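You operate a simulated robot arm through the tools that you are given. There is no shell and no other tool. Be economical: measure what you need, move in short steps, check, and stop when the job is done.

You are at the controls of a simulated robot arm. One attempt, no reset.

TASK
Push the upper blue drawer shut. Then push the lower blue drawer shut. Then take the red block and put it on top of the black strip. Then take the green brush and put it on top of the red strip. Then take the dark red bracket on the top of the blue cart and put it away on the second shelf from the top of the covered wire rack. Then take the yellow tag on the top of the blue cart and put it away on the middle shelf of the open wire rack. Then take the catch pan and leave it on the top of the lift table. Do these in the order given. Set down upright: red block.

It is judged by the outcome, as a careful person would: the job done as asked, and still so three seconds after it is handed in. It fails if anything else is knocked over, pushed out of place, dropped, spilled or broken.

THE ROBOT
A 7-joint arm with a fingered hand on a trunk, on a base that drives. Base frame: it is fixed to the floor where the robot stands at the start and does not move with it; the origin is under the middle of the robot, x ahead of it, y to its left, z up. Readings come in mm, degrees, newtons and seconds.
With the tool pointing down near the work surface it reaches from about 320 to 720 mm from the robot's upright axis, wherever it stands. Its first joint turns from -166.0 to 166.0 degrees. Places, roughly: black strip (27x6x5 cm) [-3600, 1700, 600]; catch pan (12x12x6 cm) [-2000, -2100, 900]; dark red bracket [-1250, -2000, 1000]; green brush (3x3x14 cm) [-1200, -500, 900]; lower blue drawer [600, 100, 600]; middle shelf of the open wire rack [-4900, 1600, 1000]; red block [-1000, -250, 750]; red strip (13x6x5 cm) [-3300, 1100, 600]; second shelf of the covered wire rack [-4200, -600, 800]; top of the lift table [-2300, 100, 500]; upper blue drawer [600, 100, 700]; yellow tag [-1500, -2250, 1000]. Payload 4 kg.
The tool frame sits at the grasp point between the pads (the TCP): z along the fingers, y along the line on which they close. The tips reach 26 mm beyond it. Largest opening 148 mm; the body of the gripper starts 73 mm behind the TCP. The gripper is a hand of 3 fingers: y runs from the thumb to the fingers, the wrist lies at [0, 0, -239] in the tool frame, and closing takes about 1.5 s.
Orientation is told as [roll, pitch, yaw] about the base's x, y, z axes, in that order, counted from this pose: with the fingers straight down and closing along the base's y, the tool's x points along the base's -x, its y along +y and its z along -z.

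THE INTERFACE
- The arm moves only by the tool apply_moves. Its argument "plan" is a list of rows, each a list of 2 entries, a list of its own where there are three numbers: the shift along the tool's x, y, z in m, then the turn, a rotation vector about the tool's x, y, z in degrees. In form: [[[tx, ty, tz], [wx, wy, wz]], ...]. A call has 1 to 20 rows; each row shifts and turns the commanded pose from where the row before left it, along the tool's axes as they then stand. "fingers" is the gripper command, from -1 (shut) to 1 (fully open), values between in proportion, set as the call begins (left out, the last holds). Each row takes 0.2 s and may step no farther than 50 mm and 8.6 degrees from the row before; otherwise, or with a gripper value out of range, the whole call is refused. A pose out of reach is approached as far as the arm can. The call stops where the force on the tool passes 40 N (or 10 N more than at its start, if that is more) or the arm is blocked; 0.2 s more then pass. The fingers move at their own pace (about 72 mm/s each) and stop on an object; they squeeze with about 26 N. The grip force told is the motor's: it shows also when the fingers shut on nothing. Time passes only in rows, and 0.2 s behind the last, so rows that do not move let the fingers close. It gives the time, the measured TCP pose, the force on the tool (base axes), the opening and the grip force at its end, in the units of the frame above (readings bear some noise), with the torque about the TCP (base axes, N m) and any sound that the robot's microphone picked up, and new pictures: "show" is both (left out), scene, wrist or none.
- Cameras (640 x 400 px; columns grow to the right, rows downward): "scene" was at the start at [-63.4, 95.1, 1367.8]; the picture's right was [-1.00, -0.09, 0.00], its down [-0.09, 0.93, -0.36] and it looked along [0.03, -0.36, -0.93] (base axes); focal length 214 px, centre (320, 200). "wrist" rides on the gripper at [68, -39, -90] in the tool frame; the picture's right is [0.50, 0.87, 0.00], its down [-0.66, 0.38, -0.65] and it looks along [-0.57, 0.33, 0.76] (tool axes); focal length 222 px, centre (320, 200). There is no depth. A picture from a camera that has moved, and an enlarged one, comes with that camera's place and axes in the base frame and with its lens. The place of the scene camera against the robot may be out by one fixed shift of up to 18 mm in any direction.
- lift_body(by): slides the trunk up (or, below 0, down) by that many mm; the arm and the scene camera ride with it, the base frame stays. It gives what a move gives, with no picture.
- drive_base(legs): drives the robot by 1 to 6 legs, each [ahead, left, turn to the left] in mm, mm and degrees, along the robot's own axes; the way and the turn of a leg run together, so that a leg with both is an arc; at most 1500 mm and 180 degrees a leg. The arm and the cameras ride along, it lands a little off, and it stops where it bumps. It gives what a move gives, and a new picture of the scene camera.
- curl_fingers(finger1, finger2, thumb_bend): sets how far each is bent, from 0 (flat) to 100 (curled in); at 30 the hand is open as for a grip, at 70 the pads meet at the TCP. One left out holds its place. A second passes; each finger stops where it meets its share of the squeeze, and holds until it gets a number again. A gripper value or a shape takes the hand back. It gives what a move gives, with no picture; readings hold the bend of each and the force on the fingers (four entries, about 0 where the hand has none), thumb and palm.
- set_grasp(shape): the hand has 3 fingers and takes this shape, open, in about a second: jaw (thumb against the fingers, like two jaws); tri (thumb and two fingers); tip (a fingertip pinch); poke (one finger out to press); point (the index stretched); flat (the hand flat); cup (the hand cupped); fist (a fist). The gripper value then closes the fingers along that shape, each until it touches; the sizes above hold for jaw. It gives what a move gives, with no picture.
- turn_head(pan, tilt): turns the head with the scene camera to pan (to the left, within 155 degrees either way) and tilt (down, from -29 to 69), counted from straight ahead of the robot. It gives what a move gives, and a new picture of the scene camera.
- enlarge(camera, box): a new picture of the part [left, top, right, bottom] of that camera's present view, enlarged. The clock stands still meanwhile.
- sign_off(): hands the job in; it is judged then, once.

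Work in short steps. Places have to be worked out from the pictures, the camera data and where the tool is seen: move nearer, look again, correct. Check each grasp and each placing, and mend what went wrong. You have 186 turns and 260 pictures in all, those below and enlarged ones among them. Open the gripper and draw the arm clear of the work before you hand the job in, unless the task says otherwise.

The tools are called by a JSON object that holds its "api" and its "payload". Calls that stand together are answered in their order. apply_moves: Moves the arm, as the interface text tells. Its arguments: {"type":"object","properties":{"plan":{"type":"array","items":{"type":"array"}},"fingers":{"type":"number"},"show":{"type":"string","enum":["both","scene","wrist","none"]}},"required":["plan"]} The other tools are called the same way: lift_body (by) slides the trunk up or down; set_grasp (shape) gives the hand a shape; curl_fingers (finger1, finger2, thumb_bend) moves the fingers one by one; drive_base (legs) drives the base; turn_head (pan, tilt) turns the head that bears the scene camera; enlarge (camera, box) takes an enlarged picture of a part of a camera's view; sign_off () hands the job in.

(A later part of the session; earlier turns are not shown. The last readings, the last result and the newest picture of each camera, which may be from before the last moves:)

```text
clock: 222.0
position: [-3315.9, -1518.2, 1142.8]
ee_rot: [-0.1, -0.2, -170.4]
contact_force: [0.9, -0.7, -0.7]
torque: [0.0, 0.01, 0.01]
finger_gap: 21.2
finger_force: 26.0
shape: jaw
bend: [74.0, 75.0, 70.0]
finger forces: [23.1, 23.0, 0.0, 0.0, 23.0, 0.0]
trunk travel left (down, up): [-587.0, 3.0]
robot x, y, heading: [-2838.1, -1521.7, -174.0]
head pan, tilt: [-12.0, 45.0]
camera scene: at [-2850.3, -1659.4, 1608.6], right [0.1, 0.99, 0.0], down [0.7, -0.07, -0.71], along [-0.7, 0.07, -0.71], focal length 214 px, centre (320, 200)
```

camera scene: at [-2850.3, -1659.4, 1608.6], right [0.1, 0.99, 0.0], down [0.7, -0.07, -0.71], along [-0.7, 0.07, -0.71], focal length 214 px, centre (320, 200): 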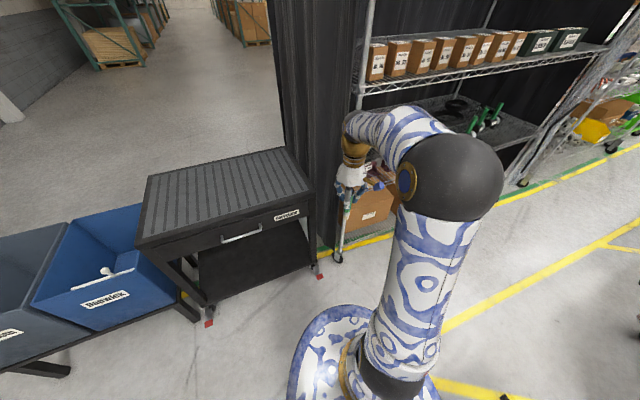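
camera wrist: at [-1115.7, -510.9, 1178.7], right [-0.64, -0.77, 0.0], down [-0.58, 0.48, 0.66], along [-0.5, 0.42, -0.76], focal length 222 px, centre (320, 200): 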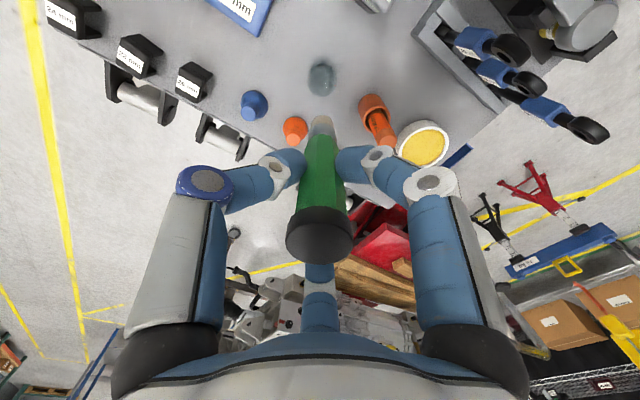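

On track. I continue past the covered rack and up the aisle to the red strip.

{"api": "drive_base", "payload": {"legs": [[0, 0, -59], [681, 0, 0], [0, 0, -19.5], [1229, 0, 0], [864, 0, 0], [0, 0, -90]]}}

{"api": "turn_head", "payload": {"pan": -15, "tilt": 50}}

```text
clock: 243.3
position: [-3376.7, 1097.2, 1142.4]
ee_rot: [-0.1, -0.2, 19.3]
contact_force: [-0.5, 1.0, 0.0]
torque: [-0.03, -0.03, 0.03]
finger_gap: 20.8
finger_force: 26.1
shape: jaw
bend: [74.0, 74.0, 70.0]
finger forces: [22.5, 23.9, 0.1, 0.0, 23.1, 0.0]
trunk travel left (down, up): [-587.0, 3.0]
robot x, y, heading: [-3851.5, 1026.9, 15.6]
head pan, tilt: [-12.0, 45.0]
camera scene: at [-3876.5, 1156.9, 1608.7], right [0.07, -1.0, 0.0], down [-0.71, -0.05, -0.71], along [0.71, 0.05, -0.71], focal length 214 px, centre (320, 200)
```

scene: 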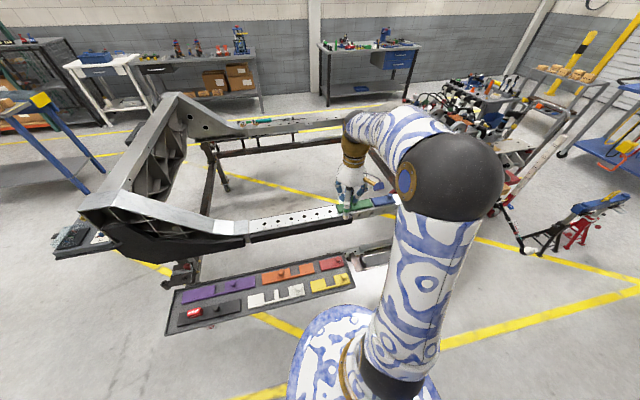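

```text
clock: 243.9
position: [-3375.7, 1098.4, 1143.3]
ee_rot: [-0.1, -0.2, 19.2]
contact_force: [1.1, 0.0, -0.5]
torque: [-0.01, 0.02, 0.0]
finger_gap: 20.8
finger_force: 26.1
shape: jaw
bend: [74.0, 74.0, 70.0]
finger forces: [22.6, 23.9, 0.1, 0.0, 23.0, 0.1]
trunk travel left (down, up): [-587.0, 3.0]
robot x, y, heading: [-3850.3, 1022.5, 15.8]
head pan, tilt: [-15.0, 50.0]
camera scene: at [-3880.7, 1152.7, 1601.8], right [0.01, -1.0, 0.0], down [-0.77, -0.01, -0.64], along [0.64, 0.01, -0.77], focal length 214 px, centre (320, 200)
```

scene: 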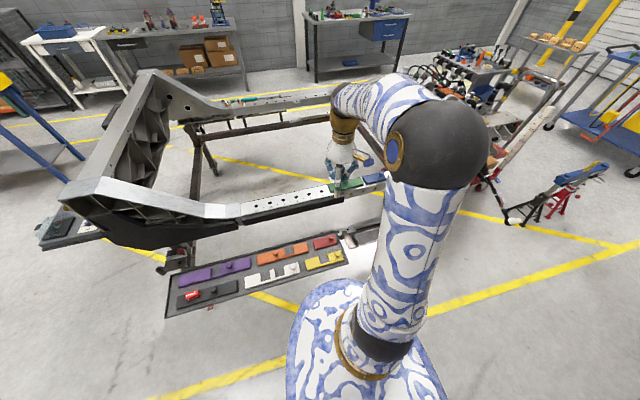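

I zoom on the red strip and take a wrist view.

{"api": "enlarge", "payload": {"camera": "scene", "box": [250, 210, 378, 290]}}

{"api": "enlarge", "payload": {"camera": "wrist", "box": [0, 0, 640, 400]}}

```text
5.00 times, centred on (314, 250) of scene
camera zoom: at [-3880.7, 1152.7, 1601.8], right [0.01, -1.0, 0.0], down [-0.77, -0.01, -0.64], along [0.64, 0.01, -0.77], focal length 1072 px, centre (350, -50)
```

zoom: 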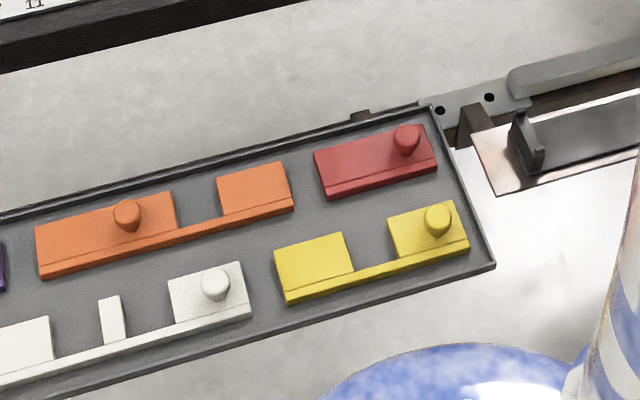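

```text
1.00 times, centred on (320, 200) of wrist (not enlarged: the box is as wide or as high as the picture)
camera zoom: at [-3427.3, 1039.4, 1232.5], right [-0.76, 0.65, 0.0], down [0.49, 0.57, 0.66], along [0.43, 0.49, -0.76], focal length 222 px, centre (320, 200)
```

zoom: 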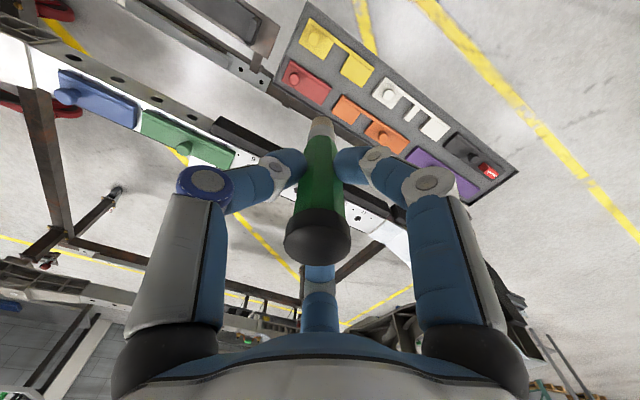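

Red strip's flat part is near (-3307,1155). I move over it and lower the trunk.

{"api": "apply_moves", "payload": {"plan": [[[-0.042, 0.0155, 0], [0, 0, 0]], [[-0.043, 0.0155, 0], [0, 0, 0]]], "show": "none"}}

{"api": "lift_body", "payload": {"by": -340}}

{"api": "enlarge", "payload": {"camera": "wrist", "box": [0, 0, 640, 400]}}

{"api": "turn_head", "payload": {"pan": -15, "tilt": 40}}

```text
clock: 244.5
position: [-3304.7, 1154.4, 1141.5]
ee_rot: [-0.1, -0.2, 19.3]
contact_force: [0.9, 0.5, -0.6]
torque: [0.01, -0.05, 0.0]
finger_gap: 20.8
finger_force: 26.2
shape: jaw
bend: [74.0, 74.0, 70.0]
finger forces: [22.5, 23.9, 0.0, 0.0, 22.9, 0.0]
trunk travel left (down, up): [-587.0, 3.0]
robot x, y, heading: [-3850.7, 1026.1, 15.7]
head pan, tilt: [-15.0, 50.0]
```

```text
clock: 247.9
position: [-3306.3, 1153.1, 802.4]
ee_rot: [-0.1, -0.1, 19.3]
contact_force: [-0.1, 0.6, -0.4]
torque: [-0.04, 0.0, -0.01]
finger_gap: 20.8
finger_force: 26.2
shape: jaw
bend: [74.0, 74.0, 70.0]
finger forces: [22.6, 23.9, 0.0, 0.0, 22.9, 0.0]
trunk travel left (down, up): [-247.0, 343.0]
robot x, y, heading: [-3852.0, 1026.0, 15.8]
head pan, tilt: [-15.0, 50.0]
```

```text
1.00 times, centred on (320, 200) of wrist (not enlarged: the box is as wide or as high as the picture)
camera zoom: at [-3356.3, 1094.8, 892.7], right [-0.76, 0.65, 0.0], down [0.49, 0.57, 0.66], along [0.43, 0.49, -0.76], focal length 222 px, centre (320, 200)
```

zoom: 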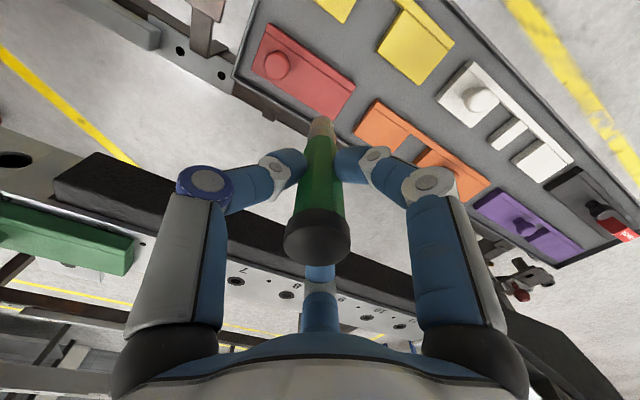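

```text
clock: 248.6
position: [-3305.9, 1153.2, 802.0]
ee_rot: [-0.1, -0.2, 19.2]
contact_force: [0.2, -0.1, -0.8]
torque: [0.03, -0.02, 0.03]
finger_gap: 20.7
finger_force: 25.8
shape: jaw
bend: [74.0, 74.0, 70.0]
finger forces: [22.6, 23.9, 0.1, 0.2, 23.0, 0.0]
trunk travel left (down, up): [-247.0, 343.0]
robot x, y, heading: [-3852.0, 1024.0, 15.6]
head pan, tilt: [-15.0, 40.0]
camera scene: at [-3872.7, 1152.8, 1275.9], right [0.01, -1.0, 0.0], down [-0.64, -0.01, -0.77], along [0.77, 0.01, -0.64], focal length 214 px, centre (320, 200)
```

scene: 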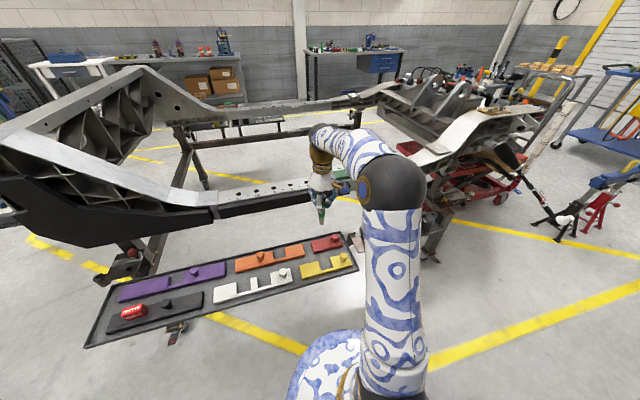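

The tool axis projects almost onto the flat part's centre. I make a small correction and descend.

{"api": "apply_moves", "payload": {"plan": [[[-0.009, -0.004, 0.02], [0, 0, 0]], [[0, 0, 0.04], [0, 0, 0]], [[0, 0, 0.02], [0, 0, 0]]], "show": "wrist"}}

{"api": "enlarge", "payload": {"camera": "scene", "box": [280, 190, 376, 250]}}

```text
clock: 249.4
position: [-3297.0, 1154.2, 723.2]
ee_rot: [-0.1, -0.1, 19.3]
contact_force: [-0.4, 0.1, -0.2]
torque: [-0.01, 0.02, 0.01]
finger_gap: 20.6
finger_force: 25.8
shape: jaw
bend: [74.0, 74.0, 70.0]
finger forces: [22.7, 23.6, 0.1, 0.0, 22.8, 0.1]
trunk travel left (down, up): [-247.0, 343.0]
robot x, y, heading: [-3852.7, 1024.6, 15.7]
head pan, tilt: [-15.0, 40.0]
camera wrist: at [-3347.2, 1095.2, 812.8], right [-0.76, 0.65, 0.0], down [0.49, 0.57, 0.66], along [0.43, 0.5, -0.76], focal length 222 px, centre (320, 200)
```

wrist: 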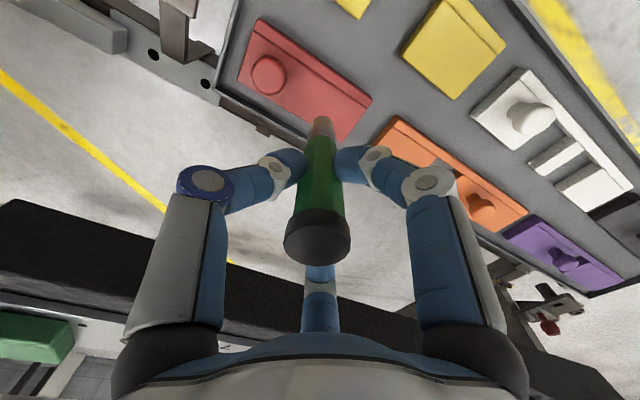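

```text
6.67 times, centred on (328, 220) of scene
camera zoom: at [-3872.7, 1152.8, 1275.9], right [0.01, -1.0, 0.0], down [-0.64, -0.01, -0.77], along [0.77, 0.01, -0.64], focal length 1430 px, centre (267, 67)
```

zoom: 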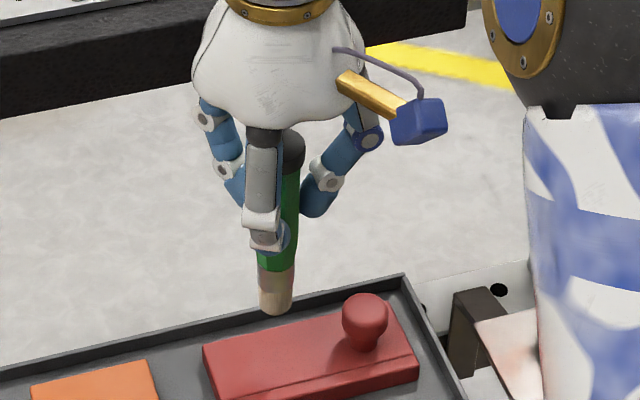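

Both views agree within ~5 mm. I continue down in fine steps to contact.

{"api": "apply_moves", "payload": {"plan": [[[0.003, 0, 0.02], [0, 0, 0]], [[0, 0, 0.01], [0, 0, 0]]], "show": "none"}}

{"api": "apply_moves", "payload": {"plan": [[[0, 0, 0.004], [0, 0, 0]], [[0, 0, 0.004], [0, 0, 0]]], "show": "none"}}

{"api": "enlarge", "payload": {"camera": "scene", "box": [280, 190, 376, 250]}}

```text
clock: 250.0
position: [-3300.2, 1152.7, 692.9]
ee_rot: [-0.2, -0.2, 19.3]
contact_force: [0.4, -0.7, -1.4]
torque: [-0.01, -0.03, -0.01]
finger_gap: 20.7
finger_force: 26.2
shape: jaw
bend: [74.0, 74.0, 70.0]
finger forces: [22.8, 23.6, 0.0, 0.0, 22.6, 0.0]
trunk travel left (down, up): [-247.0, 343.0]
robot x, y, heading: [-3849.5, 1020.9, 16.0]
head pan, tilt: [-15.0, 40.0]
```

```text
clock: 250.6
position: [-3298.9, 1152.3, 685.3]
ee_rot: [-0.1, -0.2, 19.3]
contact_force: [0.0, -0.6, -0.1]
torque: [-0.02, -0.04, -0.01]
finger_gap: 20.5
finger_force: 25.8
shape: jaw
bend: [74.0, 74.0, 70.0]
finger forces: [22.8, 23.6, 0.0, 0.0, 22.8, 0.0]
trunk travel left (down, up): [-247.0, 343.0]
robot x, y, heading: [-3849.9, 1023.2, 16.0]
head pan, tilt: [-15.0, 40.0]
```

```text
6.67 times, centred on (328, 220) of scene
camera zoom: at [-3872.7, 1152.8, 1275.9], right [0.01, -1.0, 0.0], down [-0.64, -0.01, -0.77], along [0.77, 0.01, -0.64], focal length 1430 px, centre (267, 67)
```

zoom: 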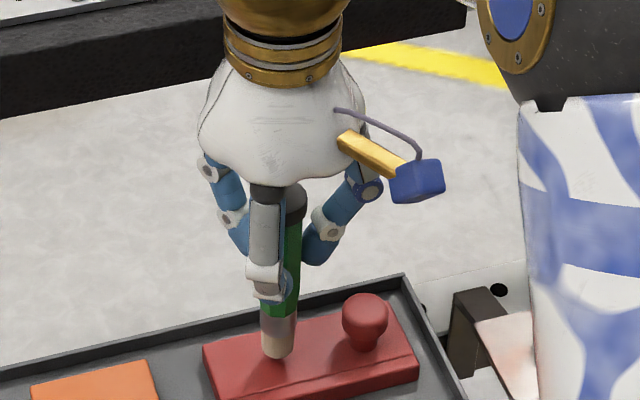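

Nearly touching; fine steps.

{"api": "apply_moves", "payload": {"plan": [[[0, 0, 0.003], [0, 0, 0]], [[0, 0, 0.003], [0, 0, 0]]], "show": "none"}}

{"api": "apply_moves", "payload": {"plan": [[[0, 0, 0.003], [0, 0, 0]]], "show": "none"}}

```text
clock: 251.2
position: [-3299.8, 1151.7, 678.2]
ee_rot: [-0.1, -0.2, 19.3]
contact_force: [0.0, 0.2, -0.5]
torque: [-0.06, -0.02, 0.01]
finger_gap: 20.7
finger_force: 25.9
shape: jaw
bend: [74.0, 74.0, 70.0]
finger forces: [22.8, 23.5, 0.1, 0.1, 22.6, 0.0]
trunk travel left (down, up): [-247.0, 343.0]
robot x, y, heading: [-3850.6, 1025.5, 15.7]
head pan, tilt: [-15.0, 40.0]
```

```text
clock: 251.6
position: [-3298.4, 1151.6, 677.3]
ee_rot: [-0.3, -0.2, 19.3]
contact_force: [-0.1, 0.7, 3.4]
torque: [0.05, 0.02, 0.03]
finger_gap: 21.0
finger_force: 25.9
shape: jaw
bend: [75.0, 75.0, 70.0]
finger forces: [23.9, 24.1, 0.1, 0.1, 23.3, 0.0]
trunk travel left (down, up): [-247.0, 343.0]
robot x, y, heading: [-3849.6, 1024.1, 15.9]
head pan, tilt: [-15.0, 40.0]
```

Contact is light (3 N). I check verticality before releasing.

{"api": "enlarge", "payload": {"camera": "scene", "box": [296, 195, 360, 235]}}

{"api": "enlarge", "payload": {"camera": "wrist", "box": [224, 60, 416, 280]}}

```text
10.00 times, centred on (328, 215) of scene
camera zoom: at [-3873.0, 1152.7, 1276.0], right [0.01, -1.0, 0.0], down [-0.64, -0.01, -0.77], along [0.77, 0.01, -0.64], focal length 2145 px, centre (240, 50)
```

zoom: 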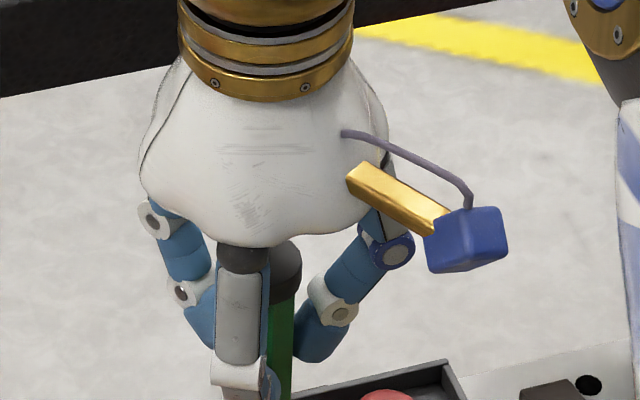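

```text
1.82 times, centred on (320, 170) of wrist
camera zoom: at [-3349.3, 1092.8, 766.6], right [-0.76, 0.65, 0.0], down [0.49, 0.57, 0.66], along [0.43, 0.5, -0.75], focal length 404 px, centre (320, 254)
```

zoom: 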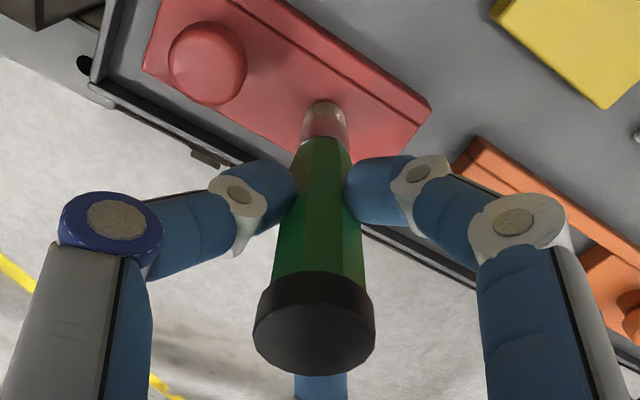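

The bristle end sits mid-flat and the brush is vertical. I release gently.

{"api": "apply_moves", "payload": {"plan": [[[0, 0, 0], [0, 0, 0]], [[0, 0, 0], [0, 0, 0]], [[0, 0, 0], [0, 0, 0]], [[0, 0, 0], [0, 0, 0]]], "fingers": -0.3, "show": "wrist"}}

```text
clock: 252.6
position: [-3297.9, 1150.4, 676.4]
ee_rot: [-0.1, -0.2, 19.3]
contact_force: [-0.1, 0.4, 0.5]
torque: [-0.01, -0.01, -0.01]
finger_gap: 51.4
finger_force: 0.0
shape: jaw
bend: [77.0, 77.0, 70.0]
finger forces: [0.0, 0.0, 0.0, 0.1, 0.0, 0.0]
trunk travel left (down, up): [-247.0, 343.0]
robot x, y, heading: [-3849.3, 1024.6, 15.9]
head pan, tilt: [-15.0, 40.0]
camera wrist: at [-3349.2, 1092.8, 766.1], right [-0.76, 0.65, 0.0], down [0.49, 0.57, 0.66], along [0.43, 0.49, -0.76], focal length 222 px, centre (320, 200)
```

wrist: 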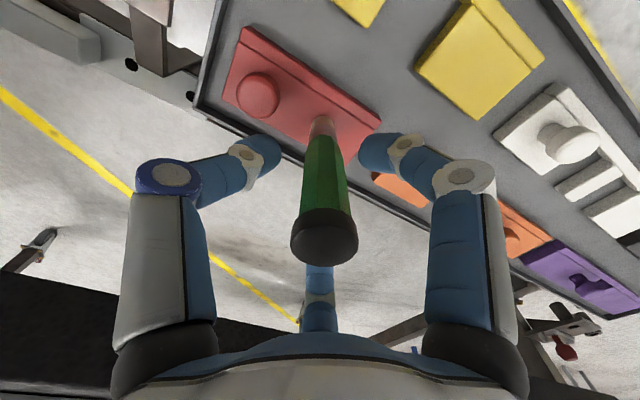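

It stands on its own. I open a bit wider and rise straight up.

{"api": "apply_moves", "payload": {"plan": [[[0, 0, 0], [0, 0, 0]], [[0, 0, 0], [0, 0, 0]], [[0, 0, 0], [0, 0, 0]], [[0, 0, -0.03], [0, 0, 0]], [[0, 0, -0.04], [0, 0, 0]], [[0, 0, -0.04], [0, 0, 0]], [[0, 0, -0.04], [0, 0, 0]]], "fingers": 0.1, "show": "wrist"}}

{"api": "enlarge", "payload": {"camera": "scene", "box": [250, 180, 378, 260]}}

```text
clock: 254.2
position: [-3297.5, 1149.8, 827.0]
ee_rot: [-0.1, -0.1, 19.4]
contact_force: [-0.5, 0.1, -0.1]
torque: [-0.05, 0.03, 0.02]
finger_gap: 80.8
finger_force: 0.1
shape: jaw
bend: [34.0, 34.0, 70.0]
finger forces: [0.0, 0.0, 0.0, 0.0, 0.0, 0.0]
trunk travel left (down, up): [-247.0, 343.0]
robot x, y, heading: [-3848.7, 1022.0, 15.8]
head pan, tilt: [-15.0, 40.0]
camera wrist: at [-3347.8, 1092.1, 916.1], right [-0.76, 0.65, 0.0], down [0.49, 0.58, 0.65], along [0.43, 0.49, -0.76], focal length 222 px, centre (320, 200)
```

wrist: 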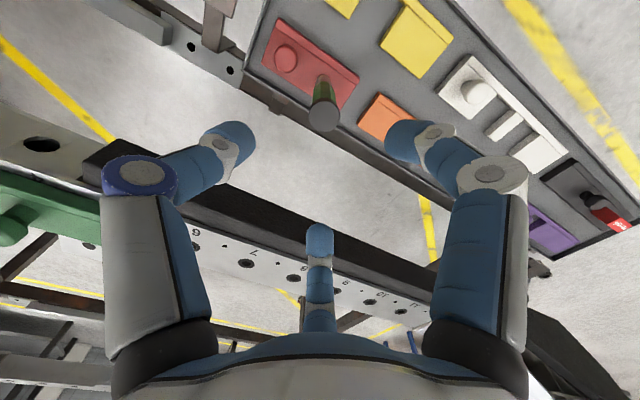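

```text
5.00 times, centred on (314, 220) of scene
camera zoom: at [-3872.5, 1152.8, 1275.9], right [0.01, -1.0, 0.0], down [-0.64, -0.01, -0.77], along [0.77, 0.01, -0.64], focal length 1072 px, centre (350, 100)
```

zoom: 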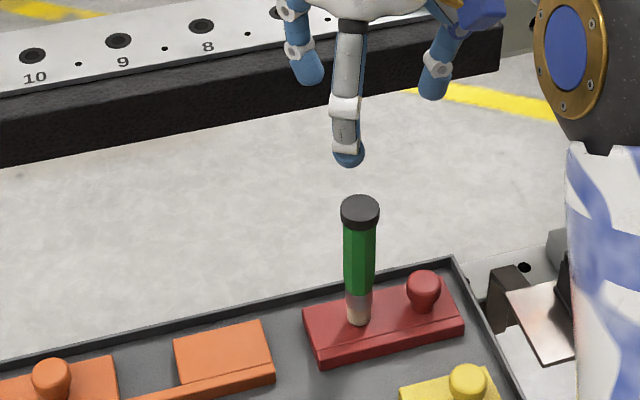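

The brush stands on the red strip. Next task: I raise up, drive down the aisle and look at the covered rack on the way.

{"api": "lift_body", "payload": {"by": 300}}

{"api": "drive_base", "payload": {"legs": [[0, 0, -89], [860, 0, 0], [900, 0, 0]]}}

{"api": "turn_head", "payload": {"pan": -75, "tilt": 25}}

```text
clock: 257.2
position: [-3297.1, 1151.3, 1126.2]
ee_rot: [-0.1, -0.2, 19.3]
contact_force: [0.2, -0.3, 1.1]
torque: [-0.02, 0.0, 0.04]
finger_gap: 81.0
finger_force: 0.0
shape: jaw
bend: [34.0, 34.0, 70.0]
finger forces: [0.0, 0.1, 0.1, 0.1, 0.1, 0.1]
trunk travel left (down, up): [-547.0, 43.0]
robot x, y, heading: [-3852.6, 1024.0, 15.5]
head pan, tilt: [-15.0, 40.0]
```

```text
clock: 270.0
position: [-3263.7, -1234.9, 1125.3]
ee_rot: [-0.1, -0.3, -70.8]
contact_force: [0.6, 0.1, 0.2]
torque: [-0.05, 0.0, 0.0]
finger_gap: 80.9
finger_force: 0.1
shape: jaw
bend: [34.0, 34.0, 70.0]
finger forces: [0.0, 0.0, 0.0, 0.1, 0.0, 0.0]
trunk travel left (down, up): [-547.0, 43.0]
robot x, y, heading: [-3391.8, -677.6, -74.5]
head pan, tilt: [-15.0, 40.0]
camera scene: at [-3268.6, -668.7, 1575.9], right [-1.0, -0.01, 0.0], down [-0.01, 0.64, -0.77], along [0.01, -0.77, -0.64], focal length 214 px, centre (320, 200)
```

scene: 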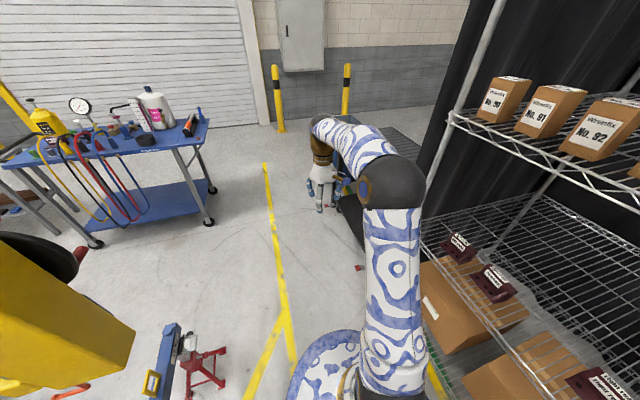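

```text
clock: 271.3
position: [-3263.4, -1234.8, 1125.7]
ee_rot: [-0.1, -0.2, -70.8]
contact_force: [-0.3, 0.7, 0.2]
torque: [0.0, 0.02, 0.04]
finger_gap: 81.0
finger_force: 0.1
shape: jaw
bend: [34.0, 34.0, 70.0]
finger forces: [0.0, 0.1, 0.1, 0.0, 0.1, 0.0]
trunk travel left (down, up): [-547.0, 43.0]
robot x, y, heading: [-3394.5, -683.6, -74.6]
head pan, tilt: [-75.0, 25.0]
camera scene: at [-3348.8, -630.4, 1599.2], right [-0.51, 0.86, 0.0], down [0.36, 0.22, -0.91], along [-0.78, -0.46, -0.42], focal length 214 px, centre (320, 200)
```

scene: 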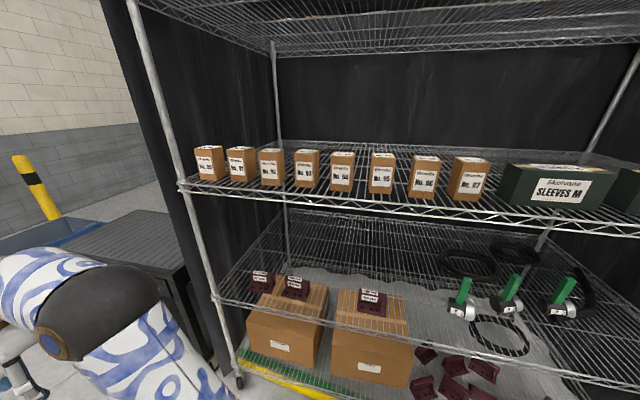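

I enlarge the shelf region: the lower wire shelf (with other dark red brackets) is the one listed at z≈800.

{"api": "enlarge", "payload": {"camera": "scene", "box": [170, 200, 490, 400]}}

{"api": "turn_head", "payload": {"pan": -100, "tilt": 25}}

```text
2.00 times, centred on (330, 300) of scene
camera zoom: at [-3348.8, -630.4, 1599.2], right [-0.51, 0.86, 0.0], down [0.36, 0.22, -0.91], along [-0.78, -0.46, -0.42], focal length 429 px, centre (300, 0)
```

zoom: 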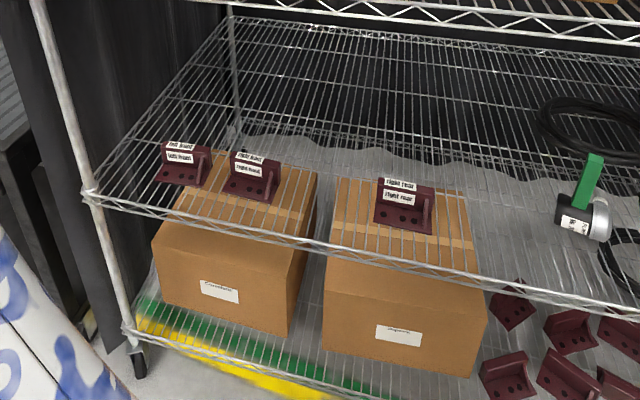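

```text
clock: 272.2
position: [-3263.8, -1235.1, 1126.3]
ee_rot: [-0.1, -0.3, -70.8]
contact_force: [0.1, -0.3, -1.5]
torque: [-0.02, -0.03, 0.01]
finger_gap: 80.8
finger_force: 0.1
shape: jaw
bend: [34.0, 34.0, 70.0]
finger forces: [0.0, 0.0, 0.1, 0.1, 0.0, 0.0]
trunk travel left (down, up): [-547.0, 43.0]
robot x, y, heading: [-3388.6, -681.8, -74.5]
head pan, tilt: [-100.0, 25.0]
camera scene: at [-3361.3, -592.5, 1599.2], right [-0.1, 1.0, 0.0], down [0.42, 0.04, -0.91], along [-0.9, -0.09, -0.42], focal length 214 px, centre (320, 200)
```

scene: 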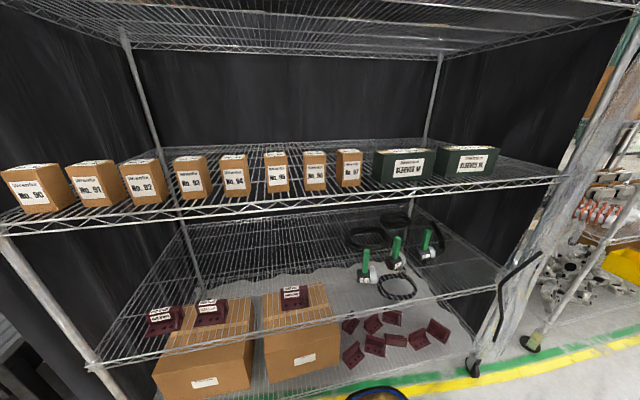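

The gap between "right front" and "right rear" brackets at ≈(-3992,-948), shelf z≈775, is the natural place. Now I raise the arm and go to the blue cart.

{"api": "apply_moves", "payload": {"plan": [[[0.04, 0, -0.03], [0, 0, 0]], [[0.04, 0, -0.03], [0, 0, 0]], [[0.04, 0, -0.03], [0, 0, 0]], [[0.02, 0, -0.03], [0, 0, 0]], [[0.0, 0, -0.03], [0, 0, 0]]], "show": "none"}}

{"api": "drive_base", "payload": {"legs": [[0, 0, 7], [886, 0, 0], [0, 0, 65], [1000, 0, 0]]}}

{"api": "turn_head", "payload": {"pan": -45, "tilt": 35}}

```text
clock: 273.4
position: [-3308.1, -1103.4, 1275.4]
ee_rot: [-0.1, -0.2, -70.9]
contact_force: [0.7, 0.0, 0.1]
torque: [-0.03, 0.0, 0.01]
finger_gap: 80.9
finger_force: 0.1
shape: jaw
bend: [34.0, 34.0, 70.0]
finger forces: [0.1, 0.0, 0.0, 0.0, 0.0, 0.0]
trunk travel left (down, up): [-547.0, 43.0]
robot x, y, heading: [-3386.8, -682.0, -74.3]
head pan, tilt: [-100.0, 25.0]
```

```text
clock: 286.3
position: [-1630.0, -1653.2, 1274.3]
ee_rot: [0.0, -0.2, -1.6]
contact_force: [0.4, 0.3, -0.5]
torque: [0.03, -0.01, 0.01]
finger_gap: 80.9
finger_force: 0.1
shape: jaw
bend: [34.0, 34.0, 70.0]
finger forces: [0.1, 0.0, 0.0, 0.1, 0.1, 0.0]
trunk travel left (down, up): [-547.0, 43.0]
robot x, y, heading: [-2054.3, -1580.2, -5.3]
head pan, tilt: [-100.0, 25.0]
camera scene: at [-2130.9, -1513.4, 1599.3], right [-0.96, 0.26, 0.0], down [0.11, 0.41, -0.91], along [-0.24, -0.87, -0.42], focal length 214 px, centre (320, 200)
```

scene: 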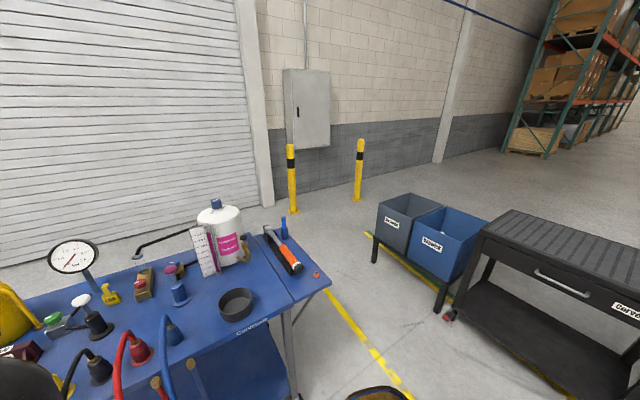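

```text
clock: 287.5
position: [-1629.5, -1653.9, 1275.2]
ee_rot: [0.0, -0.1, -1.5]
contact_force: [-0.3, 0.4, -0.3]
torque: [0.0, -0.01, 0.03]
finger_gap: 80.8
finger_force: 0.1
shape: jaw
bend: [34.0, 34.0, 70.0]
finger forces: [0.0, 0.1, 0.0, 0.0, 0.1, 0.0]
trunk travel left (down, up): [-547.0, 43.0]
robot x, y, heading: [-2054.9, -1582.2, -5.4]
head pan, tilt: [-45.0, 35.0]
camera scene: at [-2050.6, -1492.2, 1583.5], right [-0.77, -0.64, 0.0], down [-0.37, 0.44, -0.82], along [0.52, -0.63, -0.57], focal length 214 px, centre (320, 200)
```

scene: 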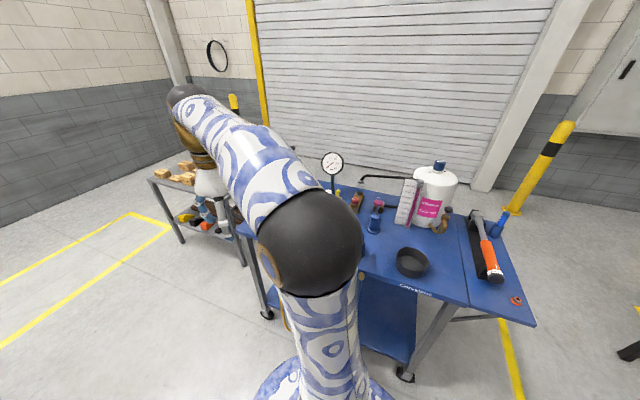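

The catch pan is the round black pan at the cart's near edge. I drive on, a bit further from the cart, and look at the bracket's end.

{"api": "drive_base", "payload": {"legs": [[640, 150, 0]]}}

{"api": "turn_head", "payload": {"pan": -85, "tilt": 40}}

```text
clock: 291.2
position: [-968.1, -1557.9, 1274.1]
ee_rot: [-0.1, -0.2, -1.2]
contact_force: [-0.5, 0.3, -0.5]
torque: [-0.03, -0.01, -0.03]
finger_gap: 81.0
finger_force: 0.0
shape: jaw
bend: [34.0, 34.0, 70.0]
finger forces: [0.2, 0.1, 0.0, 0.0, 0.0, 0.0]
trunk travel left (down, up): [-547.0, 43.0]
robot x, y, heading: [-1392.7, -1486.7, -4.4]
head pan, tilt: [-45.0, 35.0]
camera scene: at [-1390.0, -1398.9, 1583.5], right [-0.76, -0.64, 0.0], down [-0.37, 0.44, -0.82], along [0.53, -0.63, -0.57], focal length 214 px, centre (320, 200)
```

scene: 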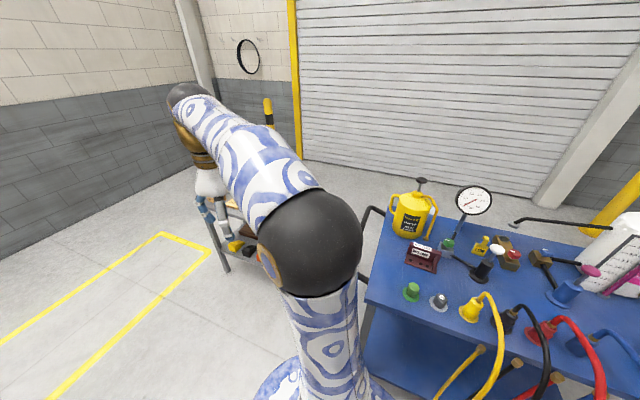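

```text
clock: 292.3
position: [-967.3, -1557.4, 1274.1]
ee_rot: [-0.1, -0.2, -1.3]
contact_force: [0.0, 0.9, 0.0]
torque: [-0.02, 0.01, -0.03]
finger_gap: 81.0
finger_force: 0.1
shape: jaw
bend: [34.0, 34.0, 70.0]
finger forces: [0.0, 0.1, 0.1, 0.0, 0.0, 0.0]
trunk travel left (down, up): [-547.0, 43.0]
robot x, y, heading: [-1393.6, -1486.2, -5.0]
head pan, tilt: [-85.0, 40.0]
camera scene: at [-1446.8, -1416.6, 1575.9], right [-1.0, 0.0, 0.0], down [0.0, 0.64, -0.77], along [0.0, -0.77, -0.64], focal length 214 px, centre (320, 200)
```

scene: 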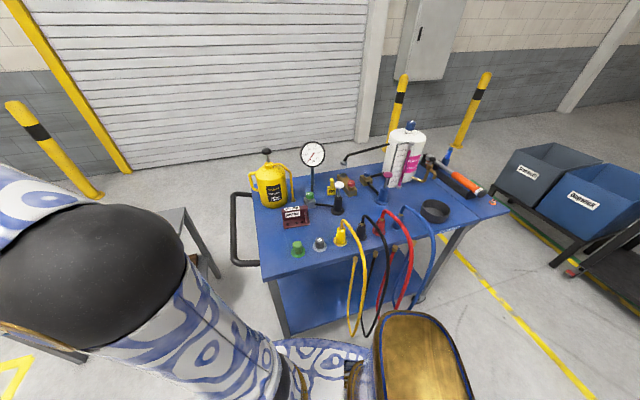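

I enlarge the cart's top to identify the bracket and the tag.

{"api": "enlarge", "payload": {"camera": "scene", "box": [230, 140, 390, 240]}}

{"api": "enlarge", "payload": {"camera": "scene", "box": [330, 130, 490, 230]}}

```text
4.00 times, centred on (310, 190) of scene
camera zoom: at [-1446.8, -1416.6, 1575.9], right [-1.0, 0.0, 0.0], down [0.0, 0.64, -0.77], along [0.0, -0.77, -0.64], focal length 858 px, centre (360, 240)
```

zoom: 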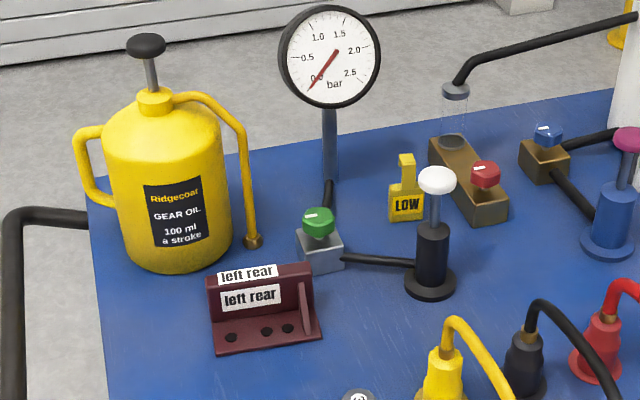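

```text
4.00 times, centred on (410, 180) of scene
camera zoom: at [-1446.8, -1416.6, 1575.9], right [-1.0, 0.0, 0.0], down [0.0, 0.64, -0.77], along [0.0, -0.77, -0.64], focal length 858 px, centre (-40, 280)
```

zoom: 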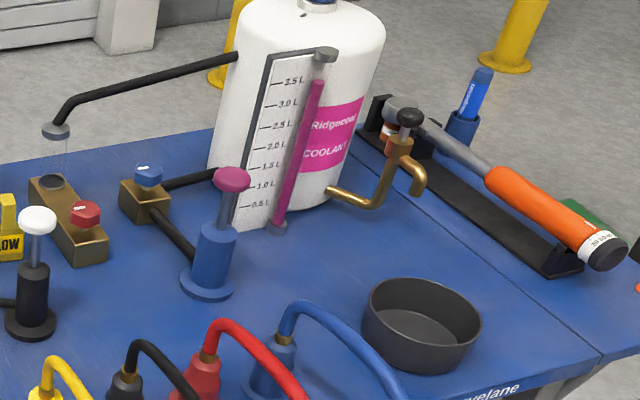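

The bracket is "left rear", matching the gap on the rack; the yellow "LOW" tag stands beside it. I position the robot square in front of the bracket.

{"api": "lift_body", "payload": {"by": 40}}

{"api": "drive_base", "payload": {"legs": [[-89, -60, 0], [0, 0, -68]]}}

{"api": "turn_head", "payload": {"pan": -10, "tilt": 50}}

{"api": "enlarge", "payload": {"camera": "wrist", "box": [0, 0, 640, 400]}}

```text
clock: 293.1
position: [-968.4, -1557.9, 1313.9]
ee_rot: [-0.1, -0.2, -1.3]
contact_force: [-0.9, -0.8, 0.0]
torque: [0.0, -0.02, -0.01]
finger_gap: 80.6
finger_force: 0.1
shape: jaw
bend: [34.0, 34.0, 70.0]
finger forces: [0.0, 0.1, 0.1, 0.0, 0.0, 0.1]
trunk travel left (down, up): [-587.0, 3.0]
robot x, y, heading: [-1391.6, -1486.6, -4.9]
head pan, tilt: [-85.0, 40.0]
```

```text
clock: 297.2
position: [-1394.5, -1958.2, 1314.0]
ee_rot: [-0.2, -0.2, -69.5]
contact_force: [-0.8, -0.5, 0.7]
torque: [0.02, -0.01, 0.0]
finger_gap: 80.8
finger_force: 0.1
shape: jaw
bend: [34.0, 34.0, 70.0]
finger forces: [0.1, 0.0, 0.0, 0.0, 0.0, 0.0]
trunk travel left (down, up): [-587.0, 3.0]
robot x, y, heading: [-1484.0, -1537.2, -72.9]
head pan, tilt: [-85.0, 40.0]
camera scene: at [-1445.9, -1469.2, 1615.9], right [-0.37, 0.93, 0.0], down [0.6, 0.24, -0.77], along [-0.71, -0.29, -0.64], focal length 214 px, centre (320, 200)
```

scene: 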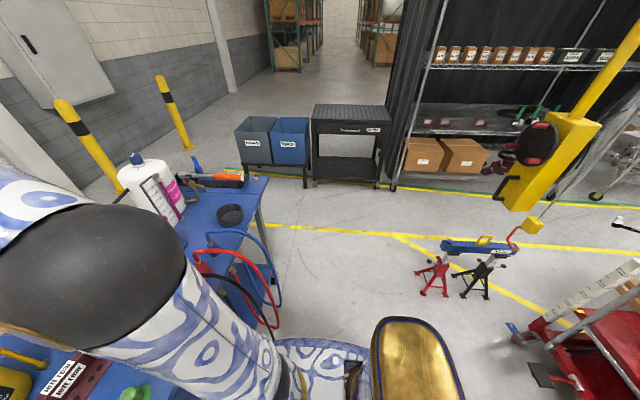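

```text
clock: 298.7
position: [-1393.8, -1958.9, 1314.2]
ee_rot: [-0.2, -0.2, -69.5]
contact_force: [-0.1, -0.1, 0.4]
torque: [-0.04, 0.01, 0.03]
finger_gap: 80.8
finger_force: 0.0
shape: jaw
bend: [34.0, 34.0, 70.0]
finger forces: [0.0, 0.0, 0.0, 0.0, 0.0, 0.0]
trunk travel left (down, up): [-587.0, 3.0]
robot x, y, heading: [-1484.7, -1538.8, -73.1]
head pan, tilt: [-10.0, 50.0]
camera scene: at [-1357.8, -1513.9, 1601.7], right [-0.99, -0.12, 0.0], down [-0.09, 0.76, -0.64], along [0.08, -0.64, -0.77], focal length 214 px, centre (320, 200)
```

scene: 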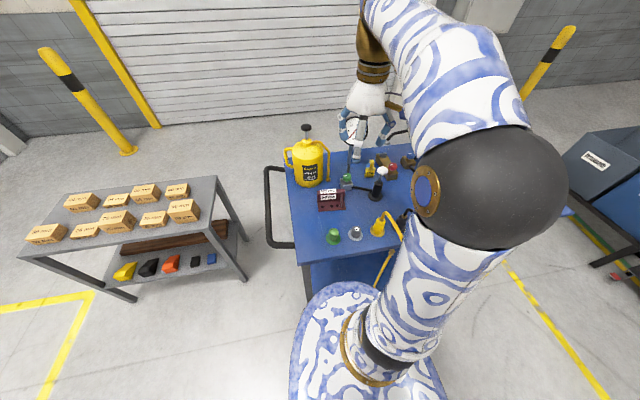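

```text
1.00 times, centred on (320, 200) of wrist (not enlarged: the box is as wide or as high as the picture)
camera zoom: at [-1453.3, -1907.9, 1404.7], right [0.64, 0.77, 0.0], down [0.58, -0.48, 0.66], along [0.5, -0.42, -0.76], focal length 222 px, centre (320, 200)
```

zoom: 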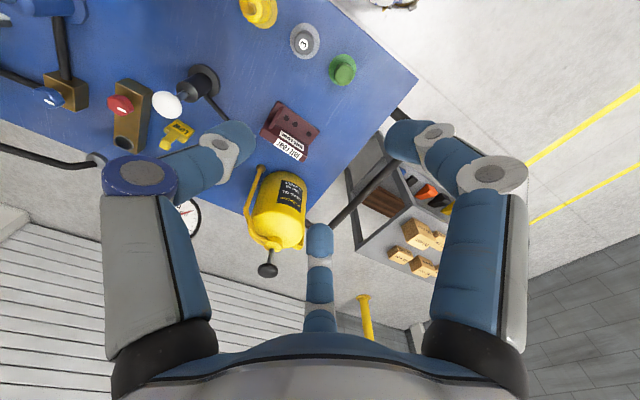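

Triangulation puts the bracket at (-1331,-2104), z≈903, i.e. cart top ≈880. I move above it and rotate −90° so the thumb goes behind the upright plate and the two fingers in front.

{"api": "apply_moves", "payload": {"plan": [[[-0.04, 0.002, 0], [0, 0, 0]], [[-0.04, 0.002, 0], [0, 0, 0]], [[-0.04, 0.002, 0], [0, 0, 0]], [[-0.038, 0.002, 0], [0, 0, 0]], [[0, 0, 0], [0, 0, -8.2]], [[0, 0, 0], [0, 0, -8.2]], [[0, 0, 0], [0, 0, -8.2]], [[0, 0, 0], [0, 0, -8.2]], [[0, 0, 0], [0, 0, -8.2]], [[0, 0, 0], [0, 0, -8.2]], [[0, 0, 0], [0, 0, -8.2]], [[0, 0, 0], [0, 0, -8.2]], [[0, 0, 0], [0, 0, -8.2]], [[0, 0, 0], [0, 0, -8.2]], [[0, 0, 0], [0, 0, -8]], [[0, 0, 0.04], [0, 0, 0]], [[0, 0, 0.04], [0, 0, 0]], [[0, 0, 0.04], [0, 0, 0]]], "show": "both"}}

```text
clock: 302.5
position: [-1332.4, -2102.2, 1191.7]
ee_rot: [-0.2, 0.2, 20.5]
contact_force: [0.4, 0.3, -0.6]
torque: [-0.01, 0.01, -0.01]
finger_gap: 80.9
finger_force: 0.1
shape: jaw
bend: [34.0, 34.0, 70.0]
finger forces: [0.0, 0.0, 0.0, 0.0, 0.0, 0.0]
out of reach, approached as far as the arm can: row 15
trunk travel left (down, up): [-587.0, 3.0]
robot x, y, heading: [-1485.7, -1540.3, -73.3]
head pan, tilt: [-10.0, 50.0]
camera scene: at [-1357.6, -1514.3, 1601.8], right [-0.99, -0.12, 0.0], down [-0.09, 0.76, -0.64], along [0.08, -0.64, -0.77], focal length 214 px, centre (320, 200)
camera wrist: at [-1381.1, -2161.4, 1281.0], right [-0.77, 0.64, 0.0], down [0.48, 0.59, 0.65], along [0.41, 0.5, -0.76], focal length 222 px, centre (320, 200)
```

scene: 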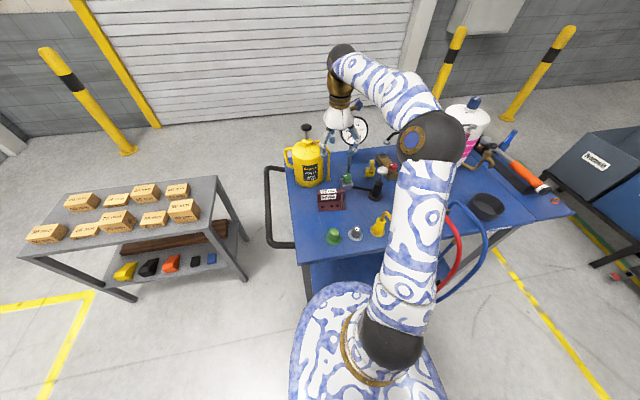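
wrist: 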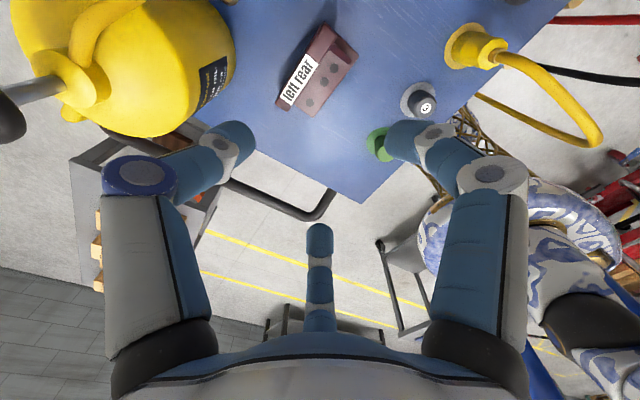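

I enlarge the scene view around the bracket for a better fix.

{"api": "enlarge", "payload": {"camera": "scene", "box": [290, 130, 386, 220]}}

{"api": "enlarge", "payload": {"camera": "wrist", "box": [240, 0, 400, 120]}}

```text
4.44 times, centred on (338, 175) of scene
camera zoom: at [-1357.6, -1514.3, 1601.8], right [-0.99, -0.12, 0.0], down [-0.09, 0.76, -0.64], along [0.08, -0.64, -0.77], focal length 953 px, centre (240, 311)
```

zoom: 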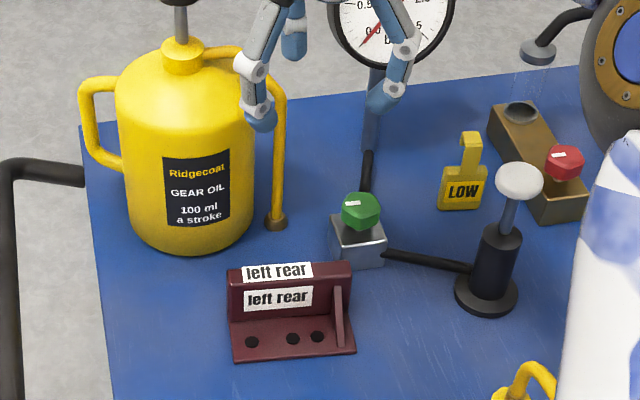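

```text
3.33 times, centred on (320, 60) of wrist
camera zoom: at [-1381.1, -2161.4, 1281.0], right [-0.77, 0.64, 0.0], down [0.48, 0.59, 0.65], along [0.41, 0.5, -0.76], focal length 740 px, centre (320, 667)
```

zoom: 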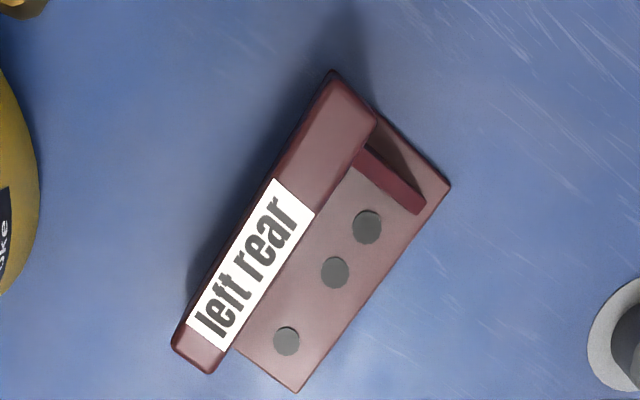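

The bracket's upright is ~22 mm thick with its top centre at (-1327,-2128,932), oriented ~14°. I align and descend partway.

{"api": "apply_moves", "payload": {"plan": [[[0.003, -0.0264, 0], [0, 0, 6.6]], [[0, 0, 0.04], [0, 0, 0]], [[0, 0, 0.04], [0, 0, 0]], [[0, 0, 0.04], [0, 0, 0]], [[0, 0, 0.04], [0, 0, 0]], [[0, 0, 0.03], [0, 0, 0]]], "show": "wrist"}}

{"api": "enlarge", "payload": {"camera": "scene", "box": [290, 130, 386, 220]}}

```text
clock: 303.9
position: [-1325.7, -2127.3, 1001.2]
ee_rot: [-0.2, 0.2, 13.9]
contact_force: [-0.3, 0.2, -0.8]
torque: [0.0, -0.02, -0.01]
finger_gap: 81.1
finger_force: 0.0
shape: jaw
bend: [34.0, 34.0, 70.0]
finger forces: [0.0, 0.1, 0.0, 0.1, 0.1, 0.0]
trunk travel left (down, up): [-587.0, 3.0]
robot x, y, heading: [-1482.8, -1536.0, -73.1]
head pan, tilt: [-10.0, 50.0]
camera wrist: at [-1380.7, -2179.8, 1091.2], right [-0.69, 0.72, 0.0], down [0.55, 0.53, 0.65], along [0.47, 0.45, -0.76], focal length 222 px, centre (320, 200)
```

wrist: 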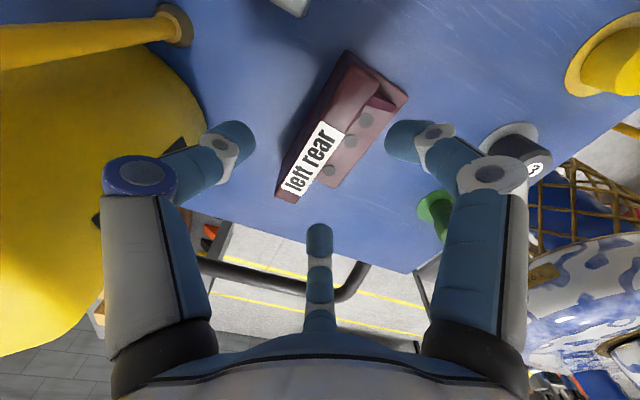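

```text
4.44 times, centred on (338, 175) of scene
camera zoom: at [-1357.7, -1514.3, 1601.8], right [-0.99, -0.12, 0.0], down [-0.09, 0.76, -0.64], along [0.08, -0.64, -0.77], focal length 953 px, centre (240, 311)
```

zoom: 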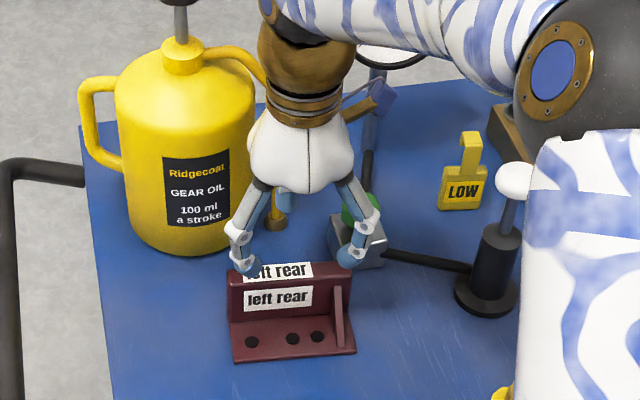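

Well aligned; I shift ~7 mm along the plate, ~4 mm back, then descend to grasp height.

{"api": "apply_moves", "payload": {"plan": [[[0.007, -0.004, 0.02], [0, 0, 0]], [[0, 0, 0.025], [0, 0, 0]], [[0, 0, 0.022], [0, 0, 0]]], "show": "wrist"}}

{"api": "enlarge", "payload": {"camera": "scene", "box": [290, 130, 386, 220]}}

```text
clock: 304.7
position: [-1330.5, -2133.2, 932.4]
ee_rot: [-0.2, 0.1, 14.0]
contact_force: [0.3, 0.0, 0.2]
torque: [-0.01, -0.01, -0.03]
finger_gap: 81.0
finger_force: 0.0
shape: jaw
bend: [34.0, 34.0, 70.0]
finger forces: [0.0, 0.1, 0.0, 0.0, 0.1, 0.0]
trunk travel left (down, up): [-587.0, 3.0]
robot x, y, heading: [-1483.7, -1539.3, -73.0]
head pan, tilt: [-10.0, 50.0]
camera wrist: at [-1386.5, -2186.5, 1022.8], right [-0.69, 0.72, 0.0], down [0.55, 0.53, 0.65], along [0.47, 0.45, -0.76], focal length 222 px, centre (320, 200)
```

wrist: 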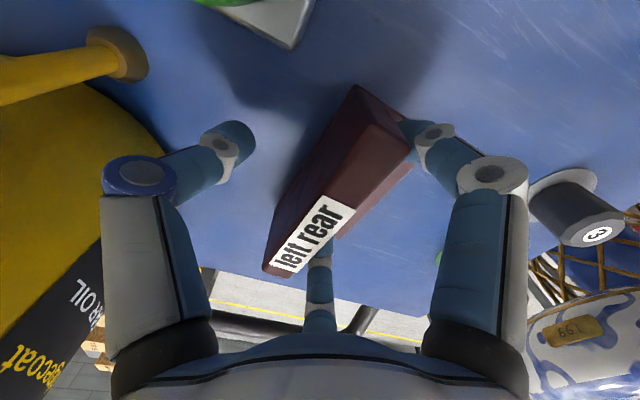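

```text
4.44 times, centred on (338, 175) of scene
camera zoom: at [-1357.7, -1514.1, 1601.8], right [-0.99, -0.12, 0.0], down [-0.09, 0.76, -0.64], along [0.08, -0.64, -0.77], focal length 953 px, centre (240, 311)
```

zoom: 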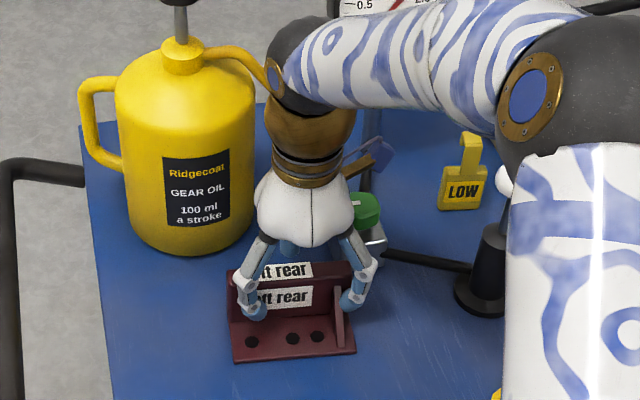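

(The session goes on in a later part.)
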